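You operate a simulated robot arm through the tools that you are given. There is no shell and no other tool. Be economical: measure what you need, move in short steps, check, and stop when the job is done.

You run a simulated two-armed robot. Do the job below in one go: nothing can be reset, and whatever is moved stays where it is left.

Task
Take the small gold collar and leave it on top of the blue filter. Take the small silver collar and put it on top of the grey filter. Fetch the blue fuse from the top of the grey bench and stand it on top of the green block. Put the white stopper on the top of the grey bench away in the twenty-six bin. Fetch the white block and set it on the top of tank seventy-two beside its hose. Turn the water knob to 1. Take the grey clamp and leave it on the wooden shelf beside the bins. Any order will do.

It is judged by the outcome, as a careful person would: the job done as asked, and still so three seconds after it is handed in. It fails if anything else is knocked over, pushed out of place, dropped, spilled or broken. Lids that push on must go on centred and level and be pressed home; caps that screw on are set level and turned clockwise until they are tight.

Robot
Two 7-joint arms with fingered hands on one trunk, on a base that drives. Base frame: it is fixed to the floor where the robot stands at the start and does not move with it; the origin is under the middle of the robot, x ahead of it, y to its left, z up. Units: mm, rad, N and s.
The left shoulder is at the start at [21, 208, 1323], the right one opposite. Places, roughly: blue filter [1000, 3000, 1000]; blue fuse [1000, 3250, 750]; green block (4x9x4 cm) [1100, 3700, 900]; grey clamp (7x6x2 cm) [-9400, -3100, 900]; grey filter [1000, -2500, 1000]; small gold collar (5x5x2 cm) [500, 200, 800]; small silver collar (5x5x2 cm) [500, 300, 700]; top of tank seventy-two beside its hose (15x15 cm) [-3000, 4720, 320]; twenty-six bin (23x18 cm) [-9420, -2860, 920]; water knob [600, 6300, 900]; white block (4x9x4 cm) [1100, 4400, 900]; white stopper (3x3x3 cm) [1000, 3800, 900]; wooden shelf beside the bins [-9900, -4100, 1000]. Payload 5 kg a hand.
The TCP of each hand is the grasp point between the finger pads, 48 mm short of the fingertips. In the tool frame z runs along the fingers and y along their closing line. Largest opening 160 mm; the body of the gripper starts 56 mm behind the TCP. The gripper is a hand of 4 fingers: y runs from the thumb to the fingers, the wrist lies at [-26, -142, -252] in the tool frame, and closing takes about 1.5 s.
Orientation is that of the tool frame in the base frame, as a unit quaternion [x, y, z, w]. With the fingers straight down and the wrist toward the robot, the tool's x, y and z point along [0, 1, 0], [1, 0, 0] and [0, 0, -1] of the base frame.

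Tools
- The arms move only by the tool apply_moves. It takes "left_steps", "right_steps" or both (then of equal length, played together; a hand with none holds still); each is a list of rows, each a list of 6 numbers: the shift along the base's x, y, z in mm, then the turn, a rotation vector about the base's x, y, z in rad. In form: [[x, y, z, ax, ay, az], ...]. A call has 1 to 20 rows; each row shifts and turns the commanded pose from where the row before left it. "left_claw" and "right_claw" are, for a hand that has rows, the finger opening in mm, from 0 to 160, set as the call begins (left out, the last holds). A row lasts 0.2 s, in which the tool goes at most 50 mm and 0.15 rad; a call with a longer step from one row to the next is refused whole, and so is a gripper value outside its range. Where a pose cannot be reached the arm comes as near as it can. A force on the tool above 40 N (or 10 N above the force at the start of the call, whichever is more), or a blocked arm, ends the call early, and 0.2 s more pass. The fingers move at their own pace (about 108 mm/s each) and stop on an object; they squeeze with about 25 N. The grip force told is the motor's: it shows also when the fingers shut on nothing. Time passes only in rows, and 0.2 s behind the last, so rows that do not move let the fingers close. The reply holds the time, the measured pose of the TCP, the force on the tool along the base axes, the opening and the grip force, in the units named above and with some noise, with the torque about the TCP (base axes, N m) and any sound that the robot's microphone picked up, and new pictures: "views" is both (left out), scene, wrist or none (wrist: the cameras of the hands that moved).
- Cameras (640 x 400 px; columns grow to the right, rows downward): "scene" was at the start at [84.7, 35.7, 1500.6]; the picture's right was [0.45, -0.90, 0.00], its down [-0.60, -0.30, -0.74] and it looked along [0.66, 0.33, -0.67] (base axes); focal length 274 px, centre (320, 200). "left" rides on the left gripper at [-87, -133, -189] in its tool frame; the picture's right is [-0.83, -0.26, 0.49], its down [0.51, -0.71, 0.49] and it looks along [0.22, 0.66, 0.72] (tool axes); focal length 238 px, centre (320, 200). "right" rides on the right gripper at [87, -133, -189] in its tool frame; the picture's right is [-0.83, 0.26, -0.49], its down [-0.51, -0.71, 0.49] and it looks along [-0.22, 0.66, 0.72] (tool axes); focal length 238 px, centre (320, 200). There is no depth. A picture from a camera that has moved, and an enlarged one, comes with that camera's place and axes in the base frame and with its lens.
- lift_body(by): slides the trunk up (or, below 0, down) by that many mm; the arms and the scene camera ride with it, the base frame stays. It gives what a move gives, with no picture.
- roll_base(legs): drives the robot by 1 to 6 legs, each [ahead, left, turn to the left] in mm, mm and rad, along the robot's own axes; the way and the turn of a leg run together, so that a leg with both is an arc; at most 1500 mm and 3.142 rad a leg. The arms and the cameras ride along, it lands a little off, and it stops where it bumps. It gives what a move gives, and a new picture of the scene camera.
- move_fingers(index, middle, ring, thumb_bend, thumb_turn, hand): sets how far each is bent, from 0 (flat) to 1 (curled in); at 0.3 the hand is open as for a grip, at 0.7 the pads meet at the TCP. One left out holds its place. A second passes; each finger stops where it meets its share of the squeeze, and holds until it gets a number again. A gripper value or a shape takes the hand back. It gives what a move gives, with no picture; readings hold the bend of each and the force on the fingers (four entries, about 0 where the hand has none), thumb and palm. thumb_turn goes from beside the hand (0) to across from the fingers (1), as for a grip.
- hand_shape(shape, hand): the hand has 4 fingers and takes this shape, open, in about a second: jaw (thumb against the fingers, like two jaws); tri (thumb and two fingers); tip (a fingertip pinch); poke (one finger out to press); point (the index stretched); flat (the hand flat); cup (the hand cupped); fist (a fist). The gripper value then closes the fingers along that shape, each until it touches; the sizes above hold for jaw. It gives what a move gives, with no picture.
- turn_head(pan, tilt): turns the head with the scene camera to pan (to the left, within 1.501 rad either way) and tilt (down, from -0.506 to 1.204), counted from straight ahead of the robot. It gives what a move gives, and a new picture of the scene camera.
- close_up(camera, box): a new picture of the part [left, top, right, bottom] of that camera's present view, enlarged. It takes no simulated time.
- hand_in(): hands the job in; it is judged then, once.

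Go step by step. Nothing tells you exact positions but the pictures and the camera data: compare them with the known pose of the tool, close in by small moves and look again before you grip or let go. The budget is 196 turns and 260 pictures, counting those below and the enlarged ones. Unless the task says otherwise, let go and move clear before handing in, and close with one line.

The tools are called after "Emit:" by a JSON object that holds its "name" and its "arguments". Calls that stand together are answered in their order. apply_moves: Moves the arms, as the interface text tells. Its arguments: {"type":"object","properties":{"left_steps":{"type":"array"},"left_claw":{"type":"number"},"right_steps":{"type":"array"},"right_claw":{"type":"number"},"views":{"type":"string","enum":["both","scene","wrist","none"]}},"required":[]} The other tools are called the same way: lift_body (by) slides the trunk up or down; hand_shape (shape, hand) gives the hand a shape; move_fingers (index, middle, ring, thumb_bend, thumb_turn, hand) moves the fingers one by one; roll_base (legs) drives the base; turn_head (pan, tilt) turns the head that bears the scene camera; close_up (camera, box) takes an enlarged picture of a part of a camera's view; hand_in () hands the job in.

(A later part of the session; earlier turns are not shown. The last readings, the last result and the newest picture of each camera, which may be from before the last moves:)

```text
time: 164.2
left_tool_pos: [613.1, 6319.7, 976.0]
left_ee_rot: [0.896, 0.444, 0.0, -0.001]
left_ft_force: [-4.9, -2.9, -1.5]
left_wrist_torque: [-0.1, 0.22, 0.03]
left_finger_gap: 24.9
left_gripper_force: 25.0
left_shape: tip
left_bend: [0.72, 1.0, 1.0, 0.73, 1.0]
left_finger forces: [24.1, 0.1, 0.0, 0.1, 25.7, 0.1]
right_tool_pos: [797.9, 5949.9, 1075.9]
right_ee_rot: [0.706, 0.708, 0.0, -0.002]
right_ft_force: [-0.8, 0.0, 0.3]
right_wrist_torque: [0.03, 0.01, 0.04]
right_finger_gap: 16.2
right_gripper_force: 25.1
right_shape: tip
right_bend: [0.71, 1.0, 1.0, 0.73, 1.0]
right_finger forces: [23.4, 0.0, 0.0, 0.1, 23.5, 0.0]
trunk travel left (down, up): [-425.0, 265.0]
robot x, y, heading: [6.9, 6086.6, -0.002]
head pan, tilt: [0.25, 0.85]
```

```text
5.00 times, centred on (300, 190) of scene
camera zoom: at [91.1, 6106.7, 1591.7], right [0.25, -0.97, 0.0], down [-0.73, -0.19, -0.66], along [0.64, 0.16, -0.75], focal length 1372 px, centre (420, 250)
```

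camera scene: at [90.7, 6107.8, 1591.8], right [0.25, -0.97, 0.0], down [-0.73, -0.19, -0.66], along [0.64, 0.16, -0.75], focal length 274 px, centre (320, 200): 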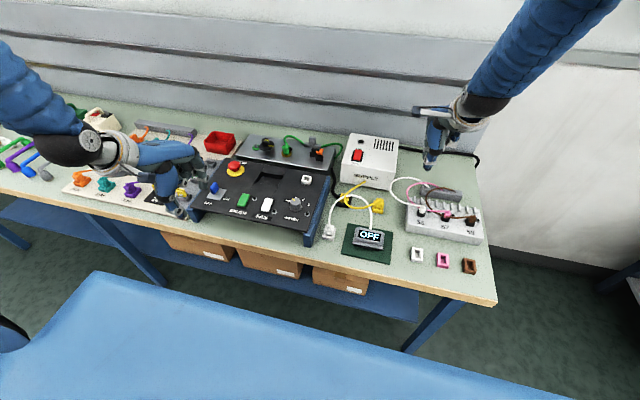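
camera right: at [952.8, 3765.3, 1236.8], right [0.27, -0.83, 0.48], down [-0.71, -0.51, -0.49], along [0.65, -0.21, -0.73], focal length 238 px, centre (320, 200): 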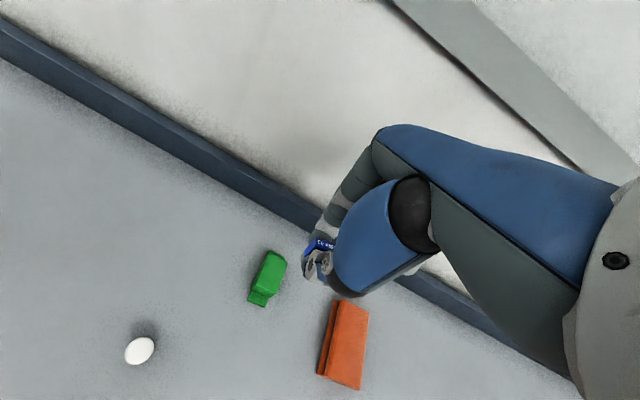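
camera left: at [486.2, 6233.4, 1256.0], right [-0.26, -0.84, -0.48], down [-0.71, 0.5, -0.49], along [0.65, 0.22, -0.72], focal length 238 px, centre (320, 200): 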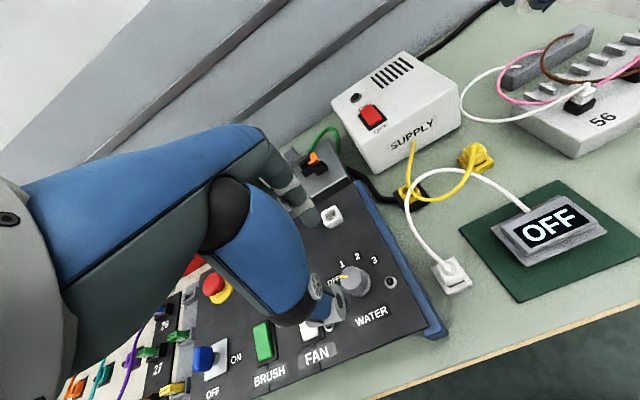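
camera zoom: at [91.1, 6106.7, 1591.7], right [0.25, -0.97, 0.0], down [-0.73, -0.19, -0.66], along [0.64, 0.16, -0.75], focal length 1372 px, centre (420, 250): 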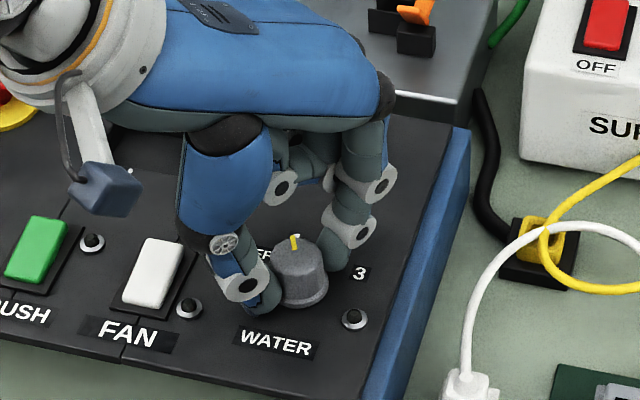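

The knob turned with the hand. I'll release, rise, and check the pointer.

Emit:
{"name": "apply_moves", "arguments": {"left_steps": [[0, 0, 0, 0, 0, 0], [0, 0, 0, 0, 0, 0], [0, 0, 0, 0, 0, 0], [0, 0, 10, 0, 0, 0], [0, 0, 30, 0, 0, 0], [0, 0, 40, 0, 0, 0.1], [0, 0, 0, 0, 0, 0.14], [0, 0, 0, 0, 0, 0.14], [0, 0, 0, 0, 0, 0.14], [0, 0, 0, 0, 0, 0.14], [0, 0, 0, 0, 0, 0]], "left_claw": 75, "views": "none"}}

Emit:
{"name": "close_up", "arguments": {"camera": "left", "box": [260, 190, 440, 330]}}

```text
time: 166.6
left_tool_pos: [612.6, 6322.1, 1055.8]
left_ee_rot: [0.701, 0.713, -0.002, 0.001]
left_ft_force: [0.4, 0.5, 0.4]
left_wrist_torque: [-0.03, -0.01, -0.02]
left_finger_gap: 74.7
left_gripper_force: 0.0
left_shape: tip
left_bend: [0.73, 0.98, 0.99, 0.71, 1.0]
left_finger forces: [0.1, 0.1, 0.0, 0.1, 0.0, 0.0]
right_tool_pos: [797.4, 5953.1, 1074.9]
right_ee_rot: [0.705, 0.709, 0.0, -0.001]
right_ft_force: [0.6, 0.9, 0.1]
right_wrist_torque: [-0.05, -0.01, -0.03]
right_finger_gap: 15.9
right_gripper_force: 25.1
right_shape: tip
right_bend: [0.71, 1.0, 1.0, 0.73, 1.0]
right_finger forces: [23.6, 0.0, 0.0, 0.0, 23.4, 0.0]
trunk travel left (down, up): [-425.0, 265.0]
robot x, y, heading: [5.0, 6089.4, -0.001]
head pan, tilt: [0.25, 0.85]
```

```text
2.86 times, centred on (350, 260) of left
camera zoom: at [481.3, 6234.2, 1245.9], right [-0.25, -0.84, -0.48], down [-0.72, 0.49, -0.49], along [0.65, 0.23, -0.72], focal length 681 px, centre (234, 29)
```

zoom: 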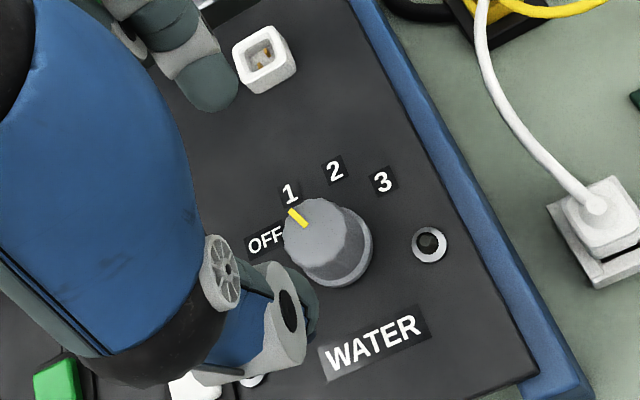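

The pointer is nearly at "1". I'll zoom closer to judge precisely.

Emit:
{"name": "close_up", "arguments": {"camera": "left", "box": [325, 235, 385, 295]}}

```text
6.67 times, centred on (355, 265) of left
camera zoom: at [481.3, 6234.2, 1245.9], right [-0.25, -0.84, -0.48], down [-0.72, 0.49, -0.49], along [0.65, 0.23, -0.72], focal length 1589 px, centre (87, -233)
```

zoom: 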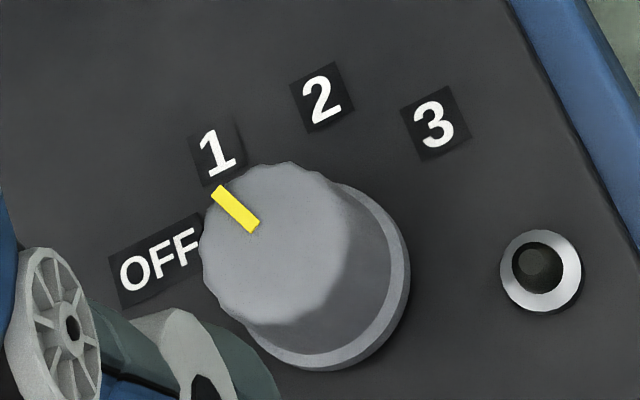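

The pointer is about 7° short of "1", since the grip slipped slightly. I'll regrasp and turn a little further.

Emit:
{"name": "apply_moves", "arguments": {"left_steps": [[0, 0, 0, 0, 0, -0.14], [0, 0, -20, 0, 0, -0.14], [-1, 1, -30, 0, 0, -0.14], [0, 0, -20, 0, 0, 0], [0, 0, -10, 0, 0, 0], [0, 0, 0, 0, 0, 0]], "views": "none"}}

Emit:
{"name": "apply_moves", "arguments": {"left_steps": [[0, 0, 0, 0, 0, 0], [0, 0, 0, 0, 0, 0], [0, 0, 0, 0, 0, 0], [0, 0, 0, 0, 0, 0], [0, 0, 0, 0, 0, -0.09], [0, 0, 0, 0, 0, -0.09], [0, 0, 0, 0, 0, 0], [0, 0, 0, 0, 0, 0]], "left_claw": 5, "views": "none"}}

Emit:
{"name": "apply_moves", "arguments": {"left_steps": [[0, 0, 0, 0, 0, 0], [0, 0, 0, 0, 0, 0], [0, 0, 0, 0, 0, 0], [0, 0, 10, 0, 0, 0], [0, 0, 30, 0, 0, 0], [0, 0, 40, 0, 0, 0.14], [0, 0, 0, 0, 0, 0.14], [0, 0, 0, 0, 0, 0.14], [0, 0, 0, 0, 0, 0.14], [0, 0, 0, 0, 0, 0.04], [0, 0, 0, 0, 0, 0]], "left_claw": 75, "views": "none"}}

Emit:
{"name": "close_up", "arguments": {"camera": "left", "box": [325, 235, 385, 295]}}

```text
time: 168.0
left_tool_pos: [611.7, 6322.6, 976.6]
left_ee_rot: [0.835, 0.55, -0.002, -0.001]
left_ft_force: [-0.9, -1.0, 0.1]
left_wrist_torque: [0.03, 0.03, -0.01]
left_finger_gap: 74.9
left_gripper_force: 0.0
left_shape: tip
left_bend: [0.73, 0.98, 0.99, 0.71, 1.0]
left_finger forces: [0.0, 0.0, 0.0, 0.0, 0.0, 0.0]
right_tool_pos: [797.0, 5952.8, 1076.5]
right_ee_rot: [0.706, 0.708, -0.001, -0.002]
right_ft_force: [0.1, 0.3, -0.6]
right_wrist_torque: [0.01, -0.01, -0.03]
right_finger_gap: 16.0
right_gripper_force: 24.9
right_shape: tip
right_bend: [0.71, 1.0, 1.0, 0.73, 1.0]
right_finger forces: [23.5, 0.1, 0.0, 0.0, 23.5, 0.0]
trunk travel left (down, up): [-425.0, 265.0]
robot x, y, heading: [3.8, 6091.6, -0.0]
head pan, tilt: [0.25, 0.85]
```

```text
time: 169.8
left_tool_pos: [612.7, 6322.6, 976.3]
left_ee_rot: [0.882, 0.472, -0.002, 0.0]
left_ft_force: [1.8, -0.3, -0.5]
left_wrist_torque: [-0.07, -0.2, 0.01]
left_finger_gap: 29.4
left_gripper_force: 25.2
left_shape: tip
left_bend: [0.72, 1.0, 1.0, 0.74, 1.0]
left_finger forces: [26.9, 0.0, 0.1, 0.0, 21.4, 0.1]
right_tool_pos: [798.2, 5952.1, 1075.7]
right_ee_rot: [0.707, 0.708, 0.0, -0.002]
right_ft_force: [0.7, 0.6, 0.4]
right_wrist_torque: [0.0, 0.0, -0.02]
right_finger_gap: 15.9
right_gripper_force: 25.2
right_shape: tip
right_bend: [0.71, 1.0, 1.0, 0.73, 1.0]
right_finger forces: [23.5, 0.1, 0.1, 0.0, 23.5, 0.1]
trunk travel left (down, up): [-425.0, 265.0]
robot x, y, heading: [6.7, 6091.1, 0.001]
head pan, tilt: [0.25, 0.85]
```

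```text
time: 172.2
left_tool_pos: [611.4, 6322.1, 1056.4]
left_ee_rot: [0.703, 0.711, 0.0, 0.0]
left_ft_force: [0.2, -0.8, 0.9]
left_wrist_torque: [0.02, -0.03, 0.02]
left_finger_gap: 74.5
left_gripper_force: 0.1
left_shape: tip
left_bend: [0.73, 0.98, 0.99, 0.71, 1.0]
left_finger forces: [0.0, 0.0, 0.0, 0.0, 0.0, 0.0]
right_tool_pos: [796.8, 5950.7, 1075.4]
right_ee_rot: [0.707, 0.708, -0.001, -0.002]
right_ft_force: [0.6, 0.7, -1.1]
right_wrist_torque: [0.05, 0.01, 0.0]
right_finger_gap: 16.1
right_gripper_force: 25.0
right_shape: tip
right_bend: [0.71, 1.0, 1.0, 0.73, 1.0]
right_finger forces: [23.6, 0.0, 0.0, 0.1, 23.5, 0.0]
trunk travel left (down, up): [-425.0, 265.0]
robot x, y, heading: [6.3, 6091.3, 0.001]
head pan, tilt: [0.25, 0.85]
```

```text
6.67 times, centred on (355, 265) of left
camera zoom: at [479.8, 6233.6, 1245.8], right [-0.25, -0.84, -0.49], down [-0.72, 0.5, -0.49], along [0.65, 0.23, -0.72], focal length 1589 px, centre (87, -233)
```

zoom: 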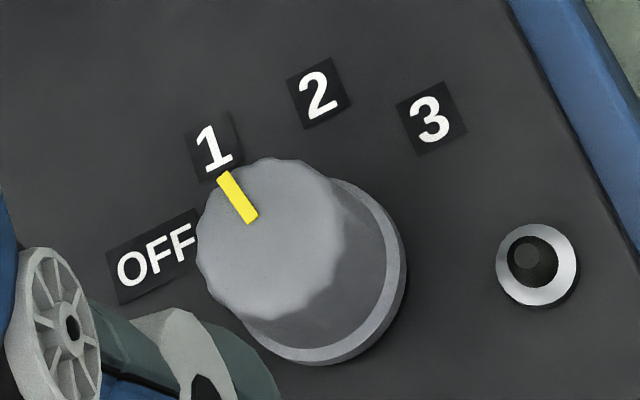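

The pointer now looks to be on "1". I'll cross-check from the head camera with the hand moved aside.

Emit:
{"name": "apply_moves", "arguments": {"left_steps": [[-30, 35, 0, 0, 0, 0], [-30, 35, 0, 0, 0, 0], [-30, 35, 0, 0, 0, 0], [-20, 40, 0, 0, 0, 0], [0, 45, 0, 0, 0, 0], [0, 45, 0, 0, 0, 0]], "views": "none"}}

Emit:
{"name": "turn_head", "arguments": {"pan": 0.4, "tilt": 1.0}}

Emit:
{"name": "close_up", "arguments": {"camera": "scene", "box": [310, 120, 360, 160]}}

```text
time: 173.6
left_tool_pos: [501.0, 6558.9, 1057.8]
left_ee_rot: [0.703, 0.711, -0.002, 0.001]
left_ft_force: [-1.4, 0.6, -0.3]
left_wrist_torque: [-0.12, -0.05, -0.05]
left_finger_gap: 74.6
left_gripper_force: 0.1
left_shape: tip
left_bend: [0.73, 0.98, 0.99, 0.71, 1.0]
left_finger forces: [0.1, 0.0, 0.0, 0.0, 0.0, 0.0]
right_tool_pos: [796.6, 5955.2, 1077.1]
right_ee_rot: [0.706, 0.708, 0.0, -0.001]
right_ft_force: [0.1, 2.1, -0.3]
right_wrist_torque: [-0.15, -0.06, -0.03]
right_finger_gap: 16.1
right_gripper_force: 25.2
right_shape: tip
right_bend: [0.71, 1.0, 1.0, 0.73, 1.0]
right_finger forces: [23.6, 0.1, 0.1, 0.0, 23.5, 0.1]
trunk travel left (down, up): [-425.0, 265.0]
robot x, y, heading: [6.2, 6087.8, 0.005]
head pan, tilt: [0.25, 0.85]
```

```text
time: 174.3
left_tool_pos: [502.3, 6555.5, 1057.7]
left_ee_rot: [0.703, 0.711, 0.0, -0.001]
left_ft_force: [0.0, -0.4, -0.5]
left_wrist_torque: [0.06, 0.0, -0.01]
left_finger_gap: 74.6
left_gripper_force: 0.1
left_shape: tip
left_bend: [0.73, 0.98, 0.99, 0.71, 1.0]
left_finger forces: [0.1, 0.0, 0.0, 0.1, 0.0, 0.1]
right_tool_pos: [797.2, 5951.6, 1075.8]
right_ee_rot: [0.706, 0.708, -0.001, -0.002]
right_ft_force: [0.2, 0.4, -0.2]
right_wrist_torque: [0.08, 0.02, -0.01]
right_finger_gap: 16.3
right_gripper_force: 25.2
right_shape: tip
right_bend: [0.71, 1.0, 1.0, 0.73, 1.0]
right_finger forces: [23.4, 0.1, 0.0, 0.0, 23.5, 0.0]
trunk travel left (down, up): [-425.0, 265.0]
robot x, y, heading: [1.6, 6093.7, 0.003]
head pan, tilt: [0.4, 1.0]
camera scene: at [80.0, 6115.0, 1580.6], right [0.39, -0.92, 0.0], down [-0.77, -0.33, -0.54], along [0.5, 0.21, -0.84], focal length 274 px, centre (320, 200)
```

scene: 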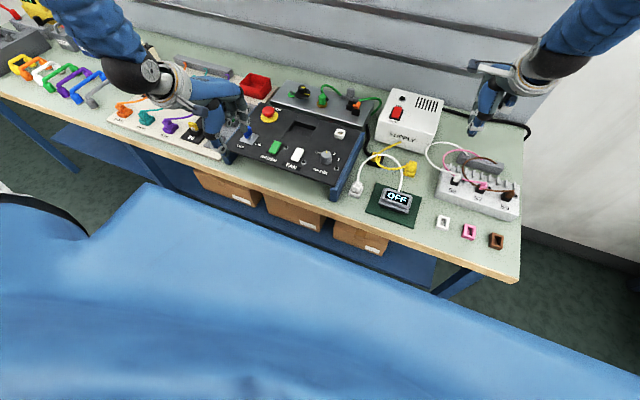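

```text
10.00 times, centred on (335, 140) of scene
camera zoom: at [80.0, 6115.0, 1580.6], right [0.39, -0.92, 0.0], down [-0.77, -0.33, -0.54], along [0.5, 0.21, -0.84], focal length 2744 px, centre (170, 800)
```

zoom: 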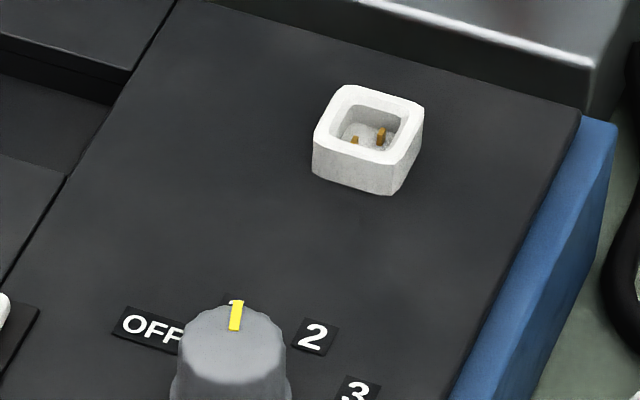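

The pointer is on "1". Next is the white block at about [1067, 4381]: I'll drive back along the bench.

Emit:
{"name": "roll_base", "arguments": {"legs": [[-340, 0, 0], [0, -1000, 0], [0, -917, 0]]}}

Emit:
{"name": "turn_head", "arguments": {"pan": 0.2, "tilt": 0.7}}

```text
time: 185.7
left_tool_pos: [152.0, 4632.2, 1058.2]
left_ee_rot: [0.706, 0.708, -0.001, 0.001]
left_ft_force: [0.3, 0.6, 0.4]
left_wrist_torque: [0.0, 0.0, -0.01]
left_finger_gap: 74.7
left_gripper_force: 0.0
left_shape: tip
left_bend: [0.73, 0.98, 0.99, 0.71, 1.0]
left_finger forces: [0.1, 0.0, 0.0, 0.0, 0.1, 0.0]
right_tool_pos: [439.9, 4027.0, 1075.4]
right_ee_rot: [0.71, 0.705, -0.001, -0.001]
right_ft_force: [-0.2, 0.5, -1.1]
right_wrist_torque: [0.02, -0.02, 0.01]
right_finger_gap: 15.8
right_gripper_force: 24.8
right_shape: tip
right_bend: [0.71, 1.0, 1.0, 0.73, 1.0]
right_finger forces: [23.5, 0.0, 0.0, 0.0, 23.5, 0.0]
trunk travel left (down, up): [-425.0, 265.0]
robot x, y, heading: [-349.3, 4172.8, -0.004]
head pan, tilt: [0.4, 1.0]
camera scene: at [-275.1, 4196.3, 1580.6], right [0.38, -0.92, 0.0], down [-0.78, -0.32, -0.54], along [0.5, 0.21, -0.84], focal length 274 px, centre (320, 200)
```

scene: 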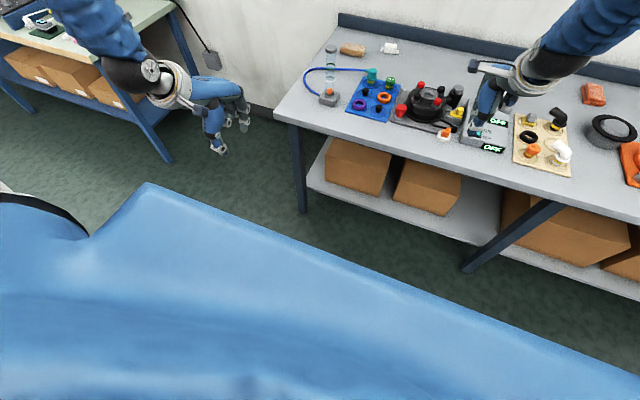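

```text
time: 186.5
left_tool_pos: [151.6, 4633.8, 1057.3]
left_ee_rot: [0.707, 0.707, 0.0, 0.0]
left_ft_force: [-0.2, -0.5, 0.3]
left_wrist_torque: [0.0, 0.02, -0.01]
left_finger_gap: 75.0
left_gripper_force: 0.1
left_shape: tip
left_bend: [0.73, 0.98, 0.99, 0.71, 1.0]
left_finger forces: [0.0, 0.1, 0.0, 0.0, 0.0, 0.0]
right_tool_pos: [441.5, 4026.1, 1075.8]
right_ee_rot: [0.71, 0.705, -0.001, -0.001]
right_ft_force: [0.1, 0.1, -0.2]
right_wrist_torque: [-0.03, 0.04, 0.03]
right_finger_gap: 16.1
right_gripper_force: 25.0
right_shape: tip
right_bend: [0.71, 1.0, 1.0, 0.73, 1.0]
right_finger forces: [23.5, 0.1, 0.0, 0.0, 23.5, 0.1]
trunk travel left (down, up): [-425.0, 265.0]
robot x, y, heading: [-349.7, 4172.4, -0.008]
head pan, tilt: [0.201, 0.7]
camera scene: at [-256.2, 4186.6, 1603.9], right [0.19, -0.98, 0.0], down [-0.63, -0.12, -0.76], along [0.75, 0.15, -0.65], focal length 274 px, centre (320, 200)
```

scene: 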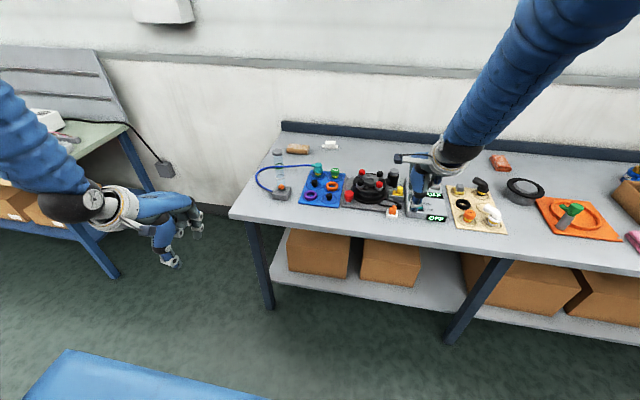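

I'll move the left hand inward and up, then drive up to the bench.

Emit:
{"name": "apply_moves", "arguments": {"left_steps": [[0, -42, 12, 0, 0, 0], [0, -42, 12, 0, 0, 0], [0, -42, 12, 0, 0, 0], [0, -42, 12, 0, 0, 0], [0, -42, 12, 0, 0, 0], [0, -42, 0, 0, 0, 0]], "left_claw": 80, "views": "none"}}

Emit:
{"name": "roll_base", "arguments": {"legs": [[505, 0, 0.008]]}}

Emit:
{"name": "close_up", "arguments": {"camera": "scene", "box": [180, 90, 380, 230]}}

```text
time: 187.9
left_tool_pos: [150.6, 4379.2, 1117.7]
left_ee_rot: [0.706, 0.708, 0.0, -0.001]
left_ft_force: [-0.2, -1.2, 0.2]
left_wrist_torque: [0.16, -0.04, 0.06]
left_finger_gap: 79.6
left_gripper_force: 0.1
left_shape: tip
left_bend: [0.73, 0.98, 0.99, 0.7, 1.0]
left_finger forces: [0.0, 0.0, 0.0, 0.1, 0.0, 0.0]
right_tool_pos: [441.3, 4022.9, 1075.5]
right_ee_rot: [0.71, 0.704, 0.0, -0.003]
right_ft_force: [-0.9, -1.2, 0.1]
right_wrist_torque: [0.15, 0.01, 0.04]
right_finger_gap: 16.1
right_gripper_force: 25.1
right_shape: tip
right_bend: [0.71, 1.0, 1.0, 0.73, 1.0]
right_finger forces: [23.6, 0.1, 0.0, 0.1, 23.5, 0.0]
trunk travel left (down, up): [-425.0, 265.0]
robot x, y, heading: [-345.9, 4170.5, -0.01]
head pan, tilt: [0.201, 0.7]
```

```text
time: 190.9
left_tool_pos: [654.7, 4386.1, 1118.4]
left_ee_rot: [0.702, 0.712, -0.002, 0.0]
left_ft_force: [0.5, 0.4, 0.0]
left_wrist_torque: [0.01, 0.03, 0.01]
left_finger_gap: 79.7
left_gripper_force: 0.1
left_shape: tip
left_bend: [0.73, 0.98, 0.99, 0.7, 1.0]
left_finger forces: [0.1, 0.1, 0.1, 0.1, 0.1, 0.0]
right_tool_pos: [948.5, 4033.9, 1075.6]
right_ee_rot: [0.706, 0.709, -0.001, -0.002]
right_ft_force: [1.0, -0.1, -1.1]
right_wrist_torque: [0.03, 0.04, -0.01]
right_finger_gap: 15.9
right_gripper_force: 24.8
right_shape: tip
right_bend: [0.71, 1.0, 1.0, 0.73, 1.0]
right_finger forces: [23.6, 0.0, 0.0, 0.0, 23.4, 0.0]
trunk travel left (down, up): [-425.0, 265.0]
robot x, y, heading: [156.8, 4170.0, 0.005]
head pan, tilt: [0.201, 0.7]
camera scene: at [249.9, 4186.0, 1603.9], right [0.2, -0.98, 0.0], down [-0.63, -0.13, -0.76], along [0.75, 0.16, -0.64], focal length 274 px, centre (320, 200)
```

scene: 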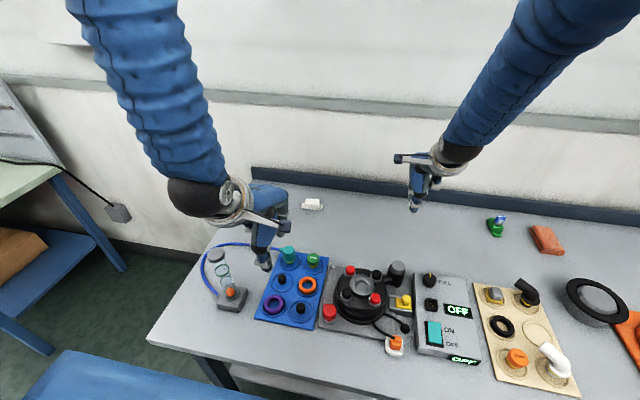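

```text
2.86 times, centred on (280, 160) of scene
camera zoom: at [249.9, 4186.0, 1603.9], right [0.2, -0.98, 0.0], down [-0.63, -0.13, -0.76], along [0.75, 0.16, -0.64], focal length 784 px, centre (434, 314)
```

zoom: 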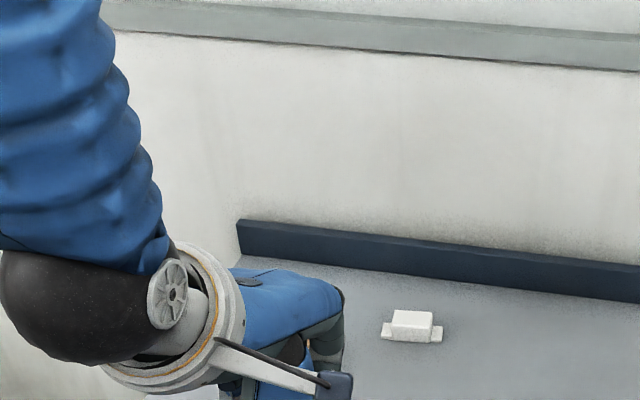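

The white block's top is at about [1073, 4391]. I'll bring the left hand over it.

Emit:
{"name": "apply_moves", "arguments": {"left_steps": [[42, 0, 0, 0, 0, 0], [42, 0, 0, 0, 0, 0], [42, 0, 0, 0, 0, 0], [42, 1, 0, 0, 0, 0], [42, 1, 0, 0, 0, 0], [42, 1, 0, 0, 0, 0], [42, 1, 0, 0, 0, 0], [42, 0, 0, 0, 0, 0], [42, 0, 0, 0, 0, 0], [39, 0, 0, 0, 0, 0], [0, 0, -40, 0, 0, 0], [0, 0, -40, 0, 0, 0], [0, 0, -30, 0, 0, 0], [0, 0, 0, 0, 0, 0]], "views": "none"}}

Emit:
{"name": "close_up", "arguments": {"camera": "left", "box": [240, 160, 440, 320]}}

```text
time: 193.9
left_tool_pos: [1070.1, 4391.4, 1008.8]
left_ee_rot: [0.702, 0.712, 0.0, -0.001]
left_ft_force: [0.2, -0.2, -0.6]
left_wrist_torque: [0.01, -0.05, 0.03]
left_finger_gap: 79.9
left_gripper_force: 0.0
left_shape: tip
left_bend: [0.73, 0.98, 0.99, 0.69, 1.0]
left_finger forces: [0.0, 0.0, 0.0, 0.1, 0.1, 0.0]
right_tool_pos: [946.8, 4033.3, 1076.4]
right_ee_rot: [0.706, 0.709, 0.0, -0.002]
right_ft_force: [-1.1, 0.1, 0.6]
right_wrist_torque: [0.04, -0.03, 0.0]
right_finger_gap: 15.8
right_gripper_force: 25.3
right_shape: tip
right_bend: [0.71, 1.0, 1.0, 0.73, 1.0]
right_finger forces: [23.5, 0.0, 0.0, 0.0, 23.4, 0.0]
trunk travel left (down, up): [-425.0, 265.0]
robot x, y, heading: [154.5, 4171.5, 0.006]
head pan, tilt: [0.201, 0.7]
```

```text
2.50 times, centred on (340, 240) of left
camera zoom: at [939.4, 4302.5, 1198.4], right [-0.25, -0.84, -0.49], down [-0.72, 0.5, -0.49], along [0.65, 0.23, -0.72], focal length 596 px, centre (270, 100)
```

zoom: 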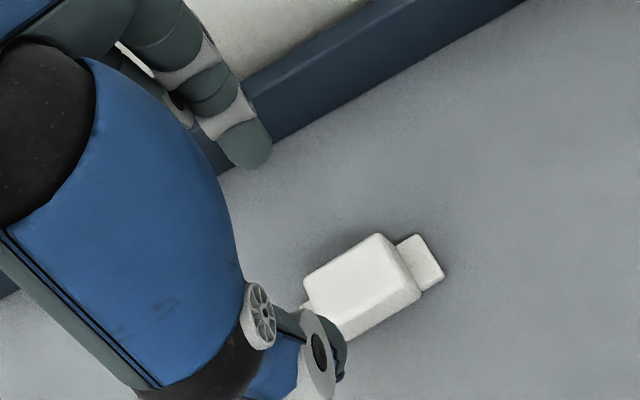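

The block centre is confirmed at about [1072, 4389]. I'll descend around it.

Emit:
{"name": "apply_moves", "arguments": {"left_steps": [[2, -2, -30, 0, 0, 0], [0, 0, -30, 0, 0, 0], [0, 0, -25, 0, 0, 0], [0, 0, -12, 0, 0, 0], [0, 0, 0, 0, 0, 0]], "left_claw": 90, "views": "none"}}

Emit:
{"name": "close_up", "arguments": {"camera": "left", "box": [240, 160, 440, 320]}}

Emit:
{"name": "close_up", "arguments": {"camera": "scene", "box": [250, 150, 370, 230]}}

```text
time: 195.1
left_tool_pos: [1073.0, 4388.8, 909.3]
left_ee_rot: [0.702, 0.712, -0.001, 0.0]
left_ft_force: [-0.3, 0.5, -0.3]
left_wrist_torque: [-0.02, -0.01, -0.02]
left_finger_gap: 89.6
left_gripper_force: 0.1
left_shape: tip
left_bend: [0.73, 0.98, 0.99, 0.67, 1.0]
left_finger forces: [0.1, 0.0, 0.0, 0.1, 0.0, 0.0]
right_tool_pos: [948.6, 4033.6, 1075.7]
right_ee_rot: [0.706, 0.708, -0.001, -0.002]
right_ft_force: [0.0, -0.1, -1.1]
right_wrist_torque: [-0.03, 0.0, 0.0]
right_finger_gap: 16.2
right_gripper_force: 24.9
right_shape: tip
right_bend: [0.71, 1.0, 1.0, 0.73, 1.0]
right_finger forces: [23.5, 0.0, 0.1, 0.1, 23.5, 0.0]
trunk travel left (down, up): [-425.0, 265.0]
robot x, y, heading: [155.6, 4171.0, 0.004]
head pan, tilt: [0.201, 0.7]
```

```text
2.50 times, centred on (340, 240) of left
camera zoom: at [942.1, 4300.3, 1100.4], right [-0.25, -0.84, -0.49], down [-0.72, 0.5, -0.49], along [0.65, 0.23, -0.72], focal length 596 px, centre (270, 100)
```

zoom: 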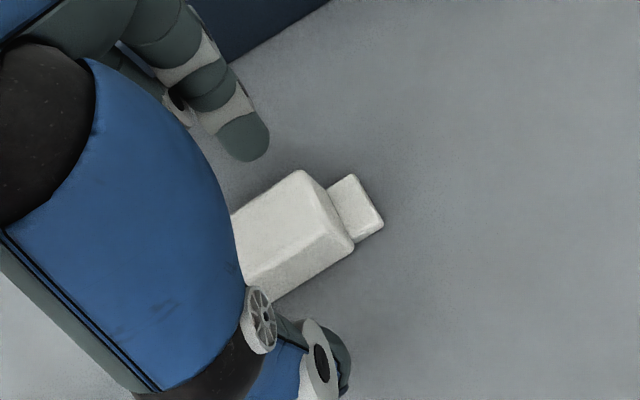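

```text
5.00 times, centred on (310, 190) of scene
camera zoom: at [249.4, 4185.9, 1604.0], right [0.2, -0.98, 0.0], down [-0.63, -0.13, -0.76], along [0.75, 0.16, -0.64], focal length 1372 px, centre (370, 250)
```

zoom: 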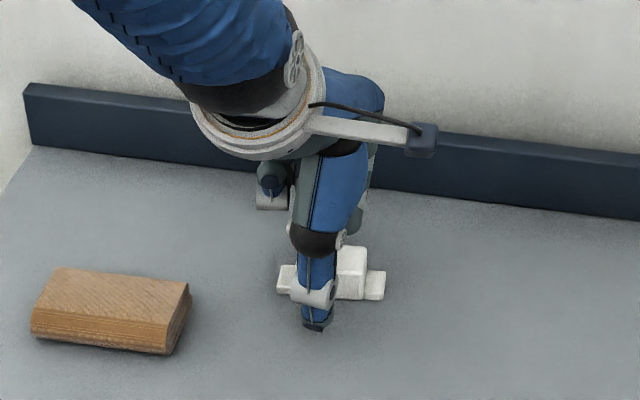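

The thumb and index straddle the centre of the block. I'll close and lift.

Emit:
{"name": "apply_moves", "arguments": {"left_steps": [[0, 0, 0, 0, 0, 0], [0, 0, 0, 0, 0, 0], [0, 0, 0, 0, 0, 0], [0, 0, 0, 0, 0, 0], [0, 0, 0, 0, 0, 0], [0, 0, 0, 0, 0, 0]], "left_claw": 5, "views": "none"}}

Emit:
{"name": "apply_moves", "arguments": {"left_steps": [[0, 0, 15, 0, 0, 0], [0, 0, 35, 0, 0, 0], [0, 0, 45, 0, 0, 0], [0, 0, 45, 0, 0, 0], [0, 0, 45, 0, 0, 0], [-45, 0, 0, 0, 0, 0], [-45, 0, 0, 0, 0, 0], [-45, 0, 0, 0, 0, 0], [-45, 0, 0, 0, 0, 0], [-45, 0, 0, 0, 0, 0], [-45, 0, 0, 0, 0, 0], [-45, 0, 0, 0, 0, 0], [-45, 0, 0, 0, 0, 0], [0, 0, 0, 0, 0, 0]], "views": "wrist"}}

```text
time: 196.5
left_tool_pos: [1072.2, 4389.1, 909.6]
left_ee_rot: [0.702, 0.712, -0.002, 0.0]
left_ft_force: [-0.2, -0.1, -0.6]
left_wrist_torque: [0.04, 0.01, -0.02]
left_finger_gap: 27.3
left_gripper_force: 25.2
left_shape: tip
left_bend: [0.72, 1.0, 1.0, 0.74, 1.0]
left_finger forces: [23.2, 0.1, 0.1, 0.1, 23.4, 0.0]
right_tool_pos: [948.4, 4033.3, 1075.5]
right_ee_rot: [0.706, 0.708, 0.0, -0.001]
right_ft_force: [0.6, 1.2, -0.9]
right_wrist_torque: [0.0, 0.03, -0.02]
right_finger_gap: 15.9
right_gripper_force: 25.1
right_shape: tip
right_bend: [0.71, 1.0, 1.0, 0.73, 1.0]
right_finger forces: [23.4, 0.0, 0.1, 0.0, 23.4, 0.0]
trunk travel left (down, up): [-425.0, 265.0]
robot x, y, heading: [153.4, 4172.1, 0.005]
head pan, tilt: [0.201, 0.7]
```

```text
time: 199.5
left_tool_pos: [714.4, 4388.2, 1094.7]
left_ee_rot: [0.702, 0.712, -0.002, 0.001]
left_ft_force: [0.4, -0.6, -3.0]
left_wrist_torque: [0.0, 0.07, -0.01]
left_finger_gap: 27.2
left_gripper_force: 24.9
left_shape: tip
left_bend: [0.72, 1.0, 1.0, 0.74, 1.0]
left_finger forces: [23.5, 0.0, 0.1, 0.0, 23.7, 0.1]
right_tool_pos: [948.7, 4033.4, 1073.8]
right_ee_rot: [0.706, 0.709, -0.001, -0.002]
right_ft_force: [0.4, -0.1, 0.4]
right_wrist_torque: [-0.01, 0.03, 0.02]
right_finger_gap: 15.9
right_gripper_force: 24.8
right_shape: tip
right_bend: [0.71, 1.0, 1.0, 0.73, 1.0]
right_finger forces: [23.5, 0.0, 0.1, 0.0, 23.5, 0.0]
trunk travel left (down, up): [-425.0, 265.0]
robot x, y, heading: [154.0, 4170.2, -0.001]
head pan, tilt: [0.201, 0.7]
camera left: at [583.7, 4299.7, 1284.9], right [-0.25, -0.84, -0.49], down [-0.72, 0.5, -0.49], along [0.65, 0.23, -0.72], focal length 238 px, centre (320, 200)
```

left: 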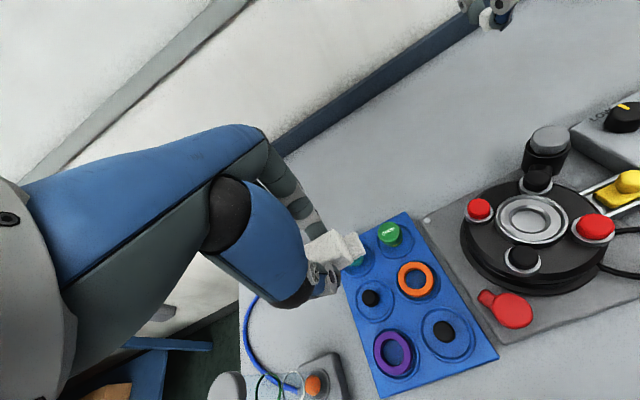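

The white block is held. I'll retract the right hand a bit, back off, turn round and look for tank seventy-two.

Emit:
{"name": "apply_moves", "arguments": {"right_steps": [[-45, 0, 0, 0, 0, 0], [-45, 0, 0, 0, 0, 0], [-45, 0, 0, 0, 0, 0], [-45, 0, 0, 0, 0, 0], [-45, 0, 0, 0, 0, 0], [-45, 0, 0, 0, 0, 0]], "views": "none"}}

Emit:
{"name": "roll_base", "arguments": {"legs": [[-650, 0, 0], [0, 0, 1.57], [0, 0, 1.57]]}}

Emit:
{"name": "turn_head", "arguments": {"pan": 0.0, "tilt": 0.4}}

```text
time: 200.9
left_tool_pos: [712.6, 4388.5, 1096.2]
left_ee_rot: [0.702, 0.712, -0.001, 0.001]
left_ft_force: [-0.6, -0.4, -1.8]
left_wrist_torque: [-0.03, -0.05, -0.04]
left_finger_gap: 27.4
left_gripper_force: 25.3
left_shape: tip
left_bend: [0.72, 1.0, 1.0, 0.74, 1.0]
left_finger forces: [23.6, 0.0, 0.0, 0.0, 23.6, 0.0]
right_tool_pos: [676.2, 4033.6, 1077.7]
right_ee_rot: [0.706, 0.709, 0.001, -0.002]
right_ft_force: [-1.2, -0.2, 0.8]
right_wrist_torque: [-0.01, -0.03, -0.02]
right_finger_gap: 16.1
right_gripper_force: 24.9
right_shape: tip
right_bend: [0.71, 1.0, 1.0, 0.73, 1.0]
right_finger forces: [23.9, 0.0, 0.1, 0.0, 23.8, 0.0]
trunk travel left (down, up): [-425.0, 265.0]
robot x, y, heading: [156.1, 4169.5, 0.004]
head pan, tilt: [0.201, 0.7]
```

```text
time: 212.1
left_tool_pos: [-1062.5, 3963.4, 1096.6]
left_ee_rot: [-0.704, 0.711, 0.0, 0.001]
left_ft_force: [-0.1, -0.1, -2.1]
left_wrist_torque: [-0.01, -0.01, -0.01]
left_finger_gap: 27.1
left_gripper_force: 25.1
left_shape: tip
left_bend: [0.72, 1.0, 1.0, 0.74, 1.0]
left_finger forces: [22.7, 0.0, 0.1, 0.0, 22.6, 0.0]
right_tool_pos: [-1017.5, 4316.6, 1076.2]
right_ee_rot: [-0.7, 0.714, -0.002, 0.001]
right_ft_force: [-0.1, -0.4, -0.4]
right_wrist_torque: [0.02, 0.04, 0.0]
right_finger_gap: 15.9
right_gripper_force: 25.1
right_shape: tip
right_bend: [0.71, 1.0, 1.0, 0.73, 1.0]
right_finger forces: [23.0, 0.0, 0.1, 0.1, 22.8, 0.0]
trunk travel left (down, up): [-425.0, 265.0]
robot x, y, heading: [-501.1, 4170.8, 3.127]
head pan, tilt: [0.201, 0.7]
camera scene: at [-594.6, 4150.6, 1603.9], right [-0.18, 0.98, 0.0], down [0.63, 0.12, -0.76], along [-0.75, -0.14, -0.64], focal length 274 px, centre (320, 200)
```

scene: 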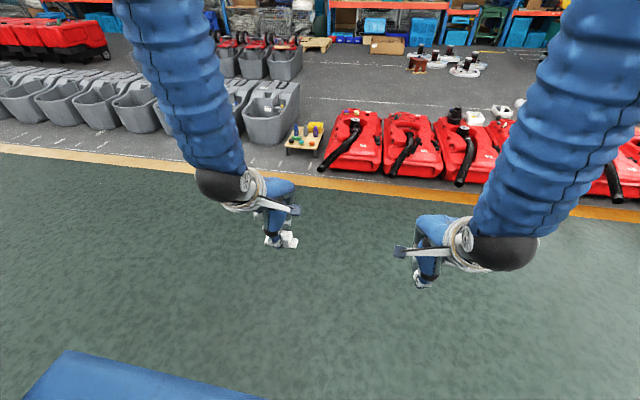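

```text
time: 212.9
left_tool_pos: [-1062.8, 3963.5, 1095.0]
left_ee_rot: [-0.703, 0.711, 0.0, 0.001]
left_ft_force: [-0.7, -0.2, -2.2]
left_wrist_torque: [0.01, 0.01, -0.02]
left_finger_gap: 27.0
left_gripper_force: 25.0
left_shape: tip
left_bend: [0.72, 1.0, 1.0, 0.74, 1.0]
left_finger forces: [22.7, 0.0, 0.0, 0.1, 22.5, 0.0]
right_tool_pos: [-1018.2, 4317.1, 1075.8]
right_ee_rot: [-0.7, 0.714, -0.002, 0.001]
right_ft_force: [-0.3, -0.7, -0.2]
right_wrist_torque: [-0.01, -0.01, 0.02]
right_finger_gap: 16.0
right_gripper_force: 25.4
right_shape: tip
right_bend: [0.71, 1.0, 1.0, 0.73, 1.0]
right_finger forces: [23.0, 0.0, 0.1, 0.0, 23.0, 0.1]
trunk travel left (down, up): [-425.0, 265.0]
robot x, y, heading: [-497.8, 4167.8, 3.121]
head pan, tilt: [0.0, 0.4]
camera scene: at [-603.7, 4168.0, 1630.7], right [0.02, 1.0, 0.0], down [0.39, -0.01, -0.92], along [-0.92, 0.02, -0.39], focal length 274 px, centre (320, 200)
```

scene: 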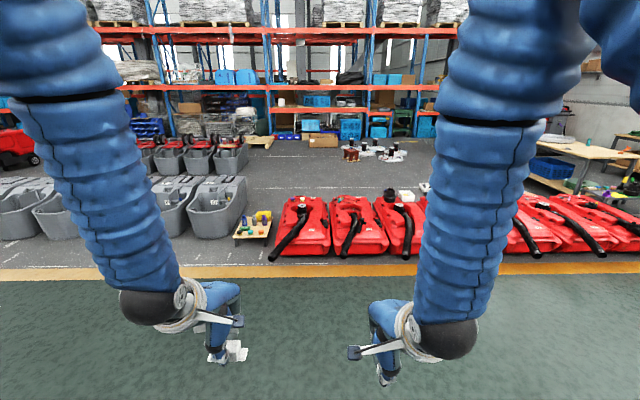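

A row of red tanks with hoses. I'll zoom in to read their numbers.

Emit:
{"name": "close_up", "arguments": {"camera": "scene", "box": [260, 180, 440, 270]}}

```text
3.56 times, centred on (350, 225) of scene
camera zoom: at [-603.7, 4168.0, 1630.7], right [0.02, 1.0, 0.0], down [0.39, -0.01, -0.92], along [-0.92, 0.02, -0.39], focal length 976 px, centre (213, 111)
```

zoom: 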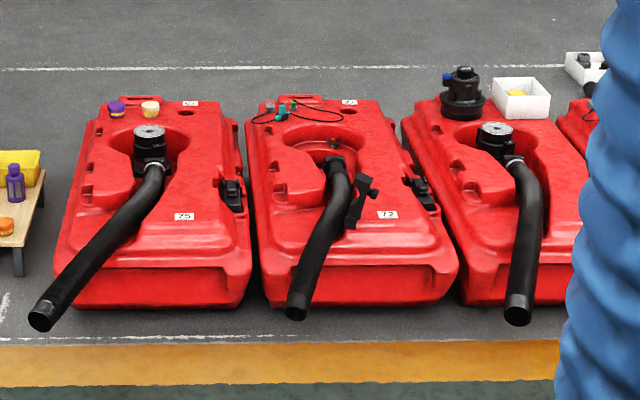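

The middle tank reads 72. The flat spot beside its hose is near [-2980, 4710, ~300]. I'll move across and closer.

Emit:
{"name": "roll_base", "arguments": {"legs": [[0, -740, 0.017], [1250, 0, 0]]}}

Emit:
{"name": "turn_head", "arguments": {"pan": 0.15, "tilt": 0.75}}

Emit:
{"name": "close_up", "arguments": {"camera": "scene", "box": [220, 110, 420, 240]}}

```text
time: 222.8
left_tool_pos: [-2297.2, 4712.8, 1094.8]
left_ee_rot: [-0.706, 0.708, 0.0, 0.002]
left_ft_force: [0.3, 0.0, -2.9]
left_wrist_torque: [0.02, -0.03, -0.04]
left_finger_gap: 27.2
left_gripper_force: 25.2
left_shape: tip
left_bend: [0.72, 1.0, 1.0, 0.74, 1.0]
left_finger forces: [22.7, 0.0, 0.1, 0.1, 22.6, 0.0]
right_tool_pos: [-2255.7, 5067.0, 1075.6]
right_ee_rot: [-0.702, 0.712, -0.002, 0.0]
right_ft_force: [-0.1, -0.4, 0.2]
right_wrist_torque: [-0.01, -0.04, 0.03]
right_finger_gap: 16.0
right_gripper_force: 24.9
right_shape: tip
right_bend: [0.71, 1.0, 1.0, 0.73, 1.0]
right_finger forces: [23.1, 0.1, 0.0, 0.0, 23.0, 0.0]
trunk travel left (down, up): [-425.0, 265.0]
robot x, y, heading: [-1733.2, 4924.5, 3.129]
head pan, tilt: [0.0, 0.4]
camera scene: at [-1840.2, 4920.8, 1630.8], right [0.01, 1.0, 0.0], down [0.39, 0.0, -0.92], along [-0.92, 0.01, -0.39], focal length 274 px, centre (320, 200)
```

scene: 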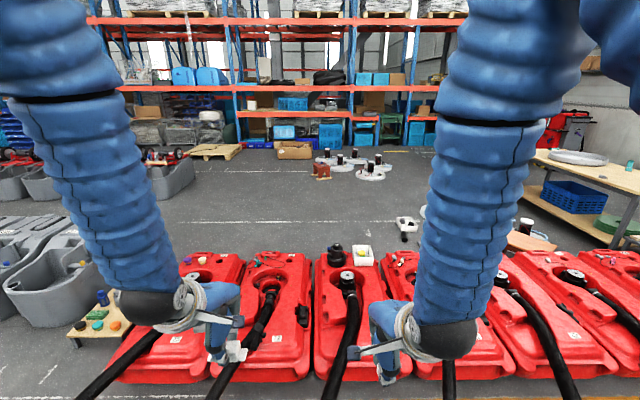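

```text
time: 223.7
left_tool_pos: [-2297.1, 4712.0, 1094.7]
left_ee_rot: [-0.706, 0.708, 0.0, 0.001]
left_ft_force: [0.3, 0.3, -1.8]
left_wrist_torque: [-0.01, 0.03, 0.02]
left_finger_gap: 27.1
left_gripper_force: 25.0
left_shape: tip
left_bend: [0.72, 1.0, 1.0, 0.74, 1.0]
left_finger forces: [22.6, 0.0, 0.1, 0.1, 22.6, 0.0]
right_tool_pos: [-2256.0, 5066.8, 1076.6]
right_ee_rot: [-0.704, 0.711, -0.001, 0.001]
right_ft_force: [-0.5, 0.0, 1.1]
right_wrist_torque: [-0.01, 0.01, 0.0]
right_finger_gap: 16.1
right_gripper_force: 25.0
right_shape: tip
right_bend: [0.71, 1.0, 1.0, 0.73, 1.0]
right_finger forces: [23.0, 0.0, 0.0, 0.0, 22.9, 0.0]
trunk travel left (down, up): [-425.0, 265.0]
robot x, y, heading: [-1741.5, 4921.5, 3.126]
head pan, tilt: [0.15, 0.75]
camera scene: at [-1829.2, 4908.3, 1599.8], right [-0.14, 0.99, 0.0], down [0.68, 0.09, -0.73], along [-0.72, -0.1, -0.68], focal length 274 px, centre (320, 200)
```

scene: 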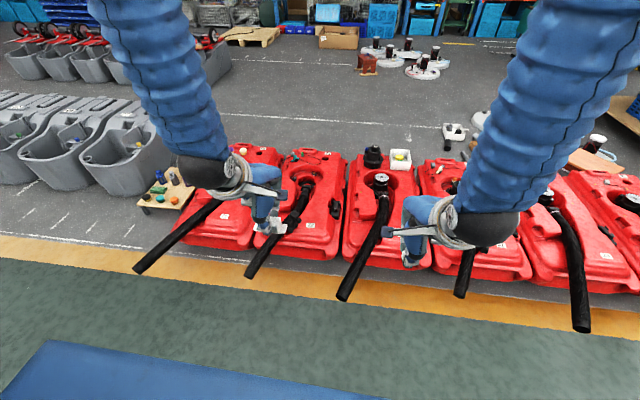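

```text
3.08 times, centred on (320, 175) of scene
camera zoom: at [-1829.2, 4908.3, 1599.8], right [-0.14, 0.99, 0.0], down [0.68, 0.09, -0.73], along [-0.72, -0.1, -0.68], focal length 844 px, centre (320, 277)
```

zoom: 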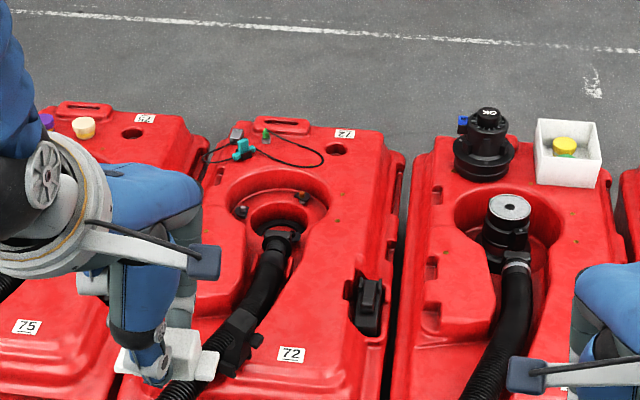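

Tank 72's label is at [-2939, 4694, 331]. The clear flat spot lies just behind and right of it. I'll move closer, keeping clear of the hose ends, and lower the trunk.

Emit:
{"name": "roll_base", "arguments": {"legs": [[480, 0, 0.012]]}}

Emit:
{"name": "lift_body", "arguments": {"by": -390}}

Emit:
{"name": "turn_head", "arguments": {"pan": 0.25, "tilt": 0.75}}

Emit:
{"name": "close_up", "arguments": {"camera": "scene", "box": [200, 100, 400, 230]}}

```text
time: 226.5
left_tool_pos: [-2774.3, 4712.7, 1094.7]
left_ee_rot: [0.709, -0.705, 0.0, -0.001]
left_ft_force: [-1.3, -0.3, -2.3]
left_wrist_torque: [0.03, -0.04, -0.02]
left_finger_gap: 27.1
left_gripper_force: 25.3
left_shape: tip
left_bend: [0.72, 1.0, 1.0, 0.74, 1.0]
left_finger forces: [22.7, 0.0, 0.0, 0.0, 22.7, 0.0]
right_tool_pos: [-2735.8, 5067.4, 1077.2]
right_ee_rot: [-0.706, 0.709, -0.002, 0.0]
right_ft_force: [-0.1, -0.2, -1.4]
right_wrist_torque: [-0.01, -0.05, 0.01]
right_finger_gap: 15.7
right_gripper_force: 25.2
right_shape: tip
right_bend: [0.71, 1.0, 1.0, 0.73, 1.0]
right_finger forces: [23.0, 0.0, 0.1, 0.0, 23.0, 0.0]
trunk travel left (down, up): [-425.0, 265.0]
robot x, y, heading: [-2213.3, 4924.0, 3.136]
head pan, tilt: [0.15, 0.75]
camera scene: at [-2308.7, 4911.9, 1599.6], right [-0.14, 0.99, 0.0], down [0.68, 0.1, -0.73], along [-0.72, -0.11, -0.68], focal length 274 px, centre (320, 200)
```

scene: 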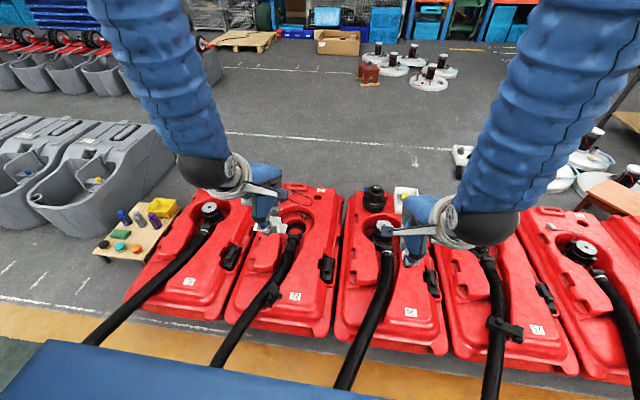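

```text
time: 230.3
left_tool_pos: [-2774.6, 4713.9, 706.1]
left_ee_rot: [0.709, -0.705, 0.0, -0.001]
left_ft_force: [-0.1, 0.0, -1.1]
left_wrist_torque: [-0.01, 0.01, 0.01]
left_finger_gap: 26.7
left_gripper_force: 25.1
left_shape: tip
left_bend: [0.72, 1.0, 1.0, 0.74, 1.0]
left_finger forces: [22.7, 0.1, 0.0, 0.1, 22.7, 0.1]
right_tool_pos: [-2734.6, 5066.9, 685.8]
right_ee_rot: [-0.705, 0.709, -0.002, 0.001]
right_ft_force: [0.8, -0.2, 0.6]
right_wrist_torque: [0.01, 0.04, -0.05]
right_finger_gap: 16.4
right_gripper_force: 24.7
right_shape: tip
right_bend: [0.71, 1.0, 1.0, 0.73, 1.0]
right_finger forces: [23.1, 0.0, 0.0, 0.1, 22.9, 0.0]
trunk travel left (down, up): [-35.0, 655.0]
robot x, y, heading: [-2215.4, 4923.7, 3.133]
head pan, tilt: [0.15, 0.75]
```

```text
time: 230.9
left_tool_pos: [-2774.2, 4713.1, 704.8]
left_ee_rot: [0.709, -0.705, 0.0, -0.002]
left_ft_force: [-0.7, 0.5, -2.0]
left_wrist_torque: [0.03, 0.0, 0.02]
left_finger_gap: 27.1
left_gripper_force: 24.6
left_shape: tip
left_bend: [0.72, 1.0, 1.0, 0.74, 1.0]
left_finger forces: [22.6, 0.0, 0.0, 0.0, 22.8, 0.0]
right_tool_pos: [-2736.4, 5067.0, 686.9]
right_ee_rot: [-0.705, 0.709, -0.002, 0.001]
right_ft_force: [0.1, -0.3, 0.5]
right_wrist_torque: [0.03, 0.01, 0.01]
right_finger_gap: 15.8
right_gripper_force: 25.6
right_shape: tip
right_bend: [0.71, 1.0, 1.0, 0.73, 1.0]
right_finger forces: [23.0, 0.1, 0.0, 0.1, 23.0, 0.1]
trunk travel left (down, up): [-35.0, 655.0]
robot x, y, heading: [-2210.7, 4926.3, 3.138]
head pan, tilt: [0.25, 0.75]
camera scene: at [-2306.4, 4903.8, 1209.7], right [-0.24, 0.97, 0.0], down [0.66, 0.16, -0.73], along [-0.71, -0.18, -0.68], focal length 274 px, centre (320, 200)
```

scene: 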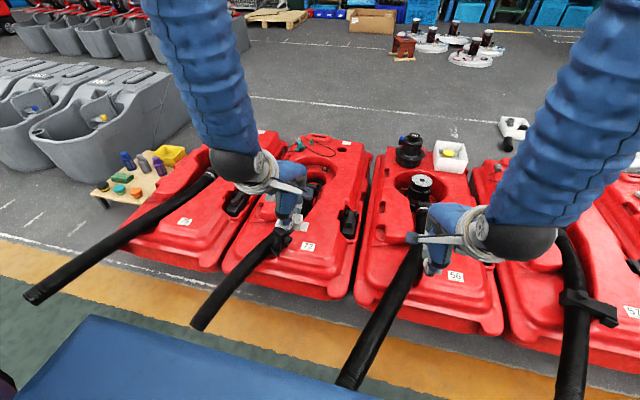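

```text
3.08 times, centred on (300, 165) of scene
camera zoom: at [-2306.4, 4903.8, 1209.7], right [-0.24, 0.97, 0.0], down [0.66, 0.16, -0.73], along [-0.71, -0.18, -0.68], focal length 844 px, centre (382, 308)
```

zoom: 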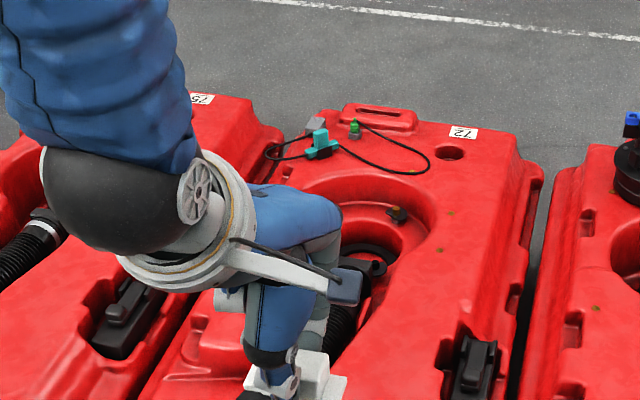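

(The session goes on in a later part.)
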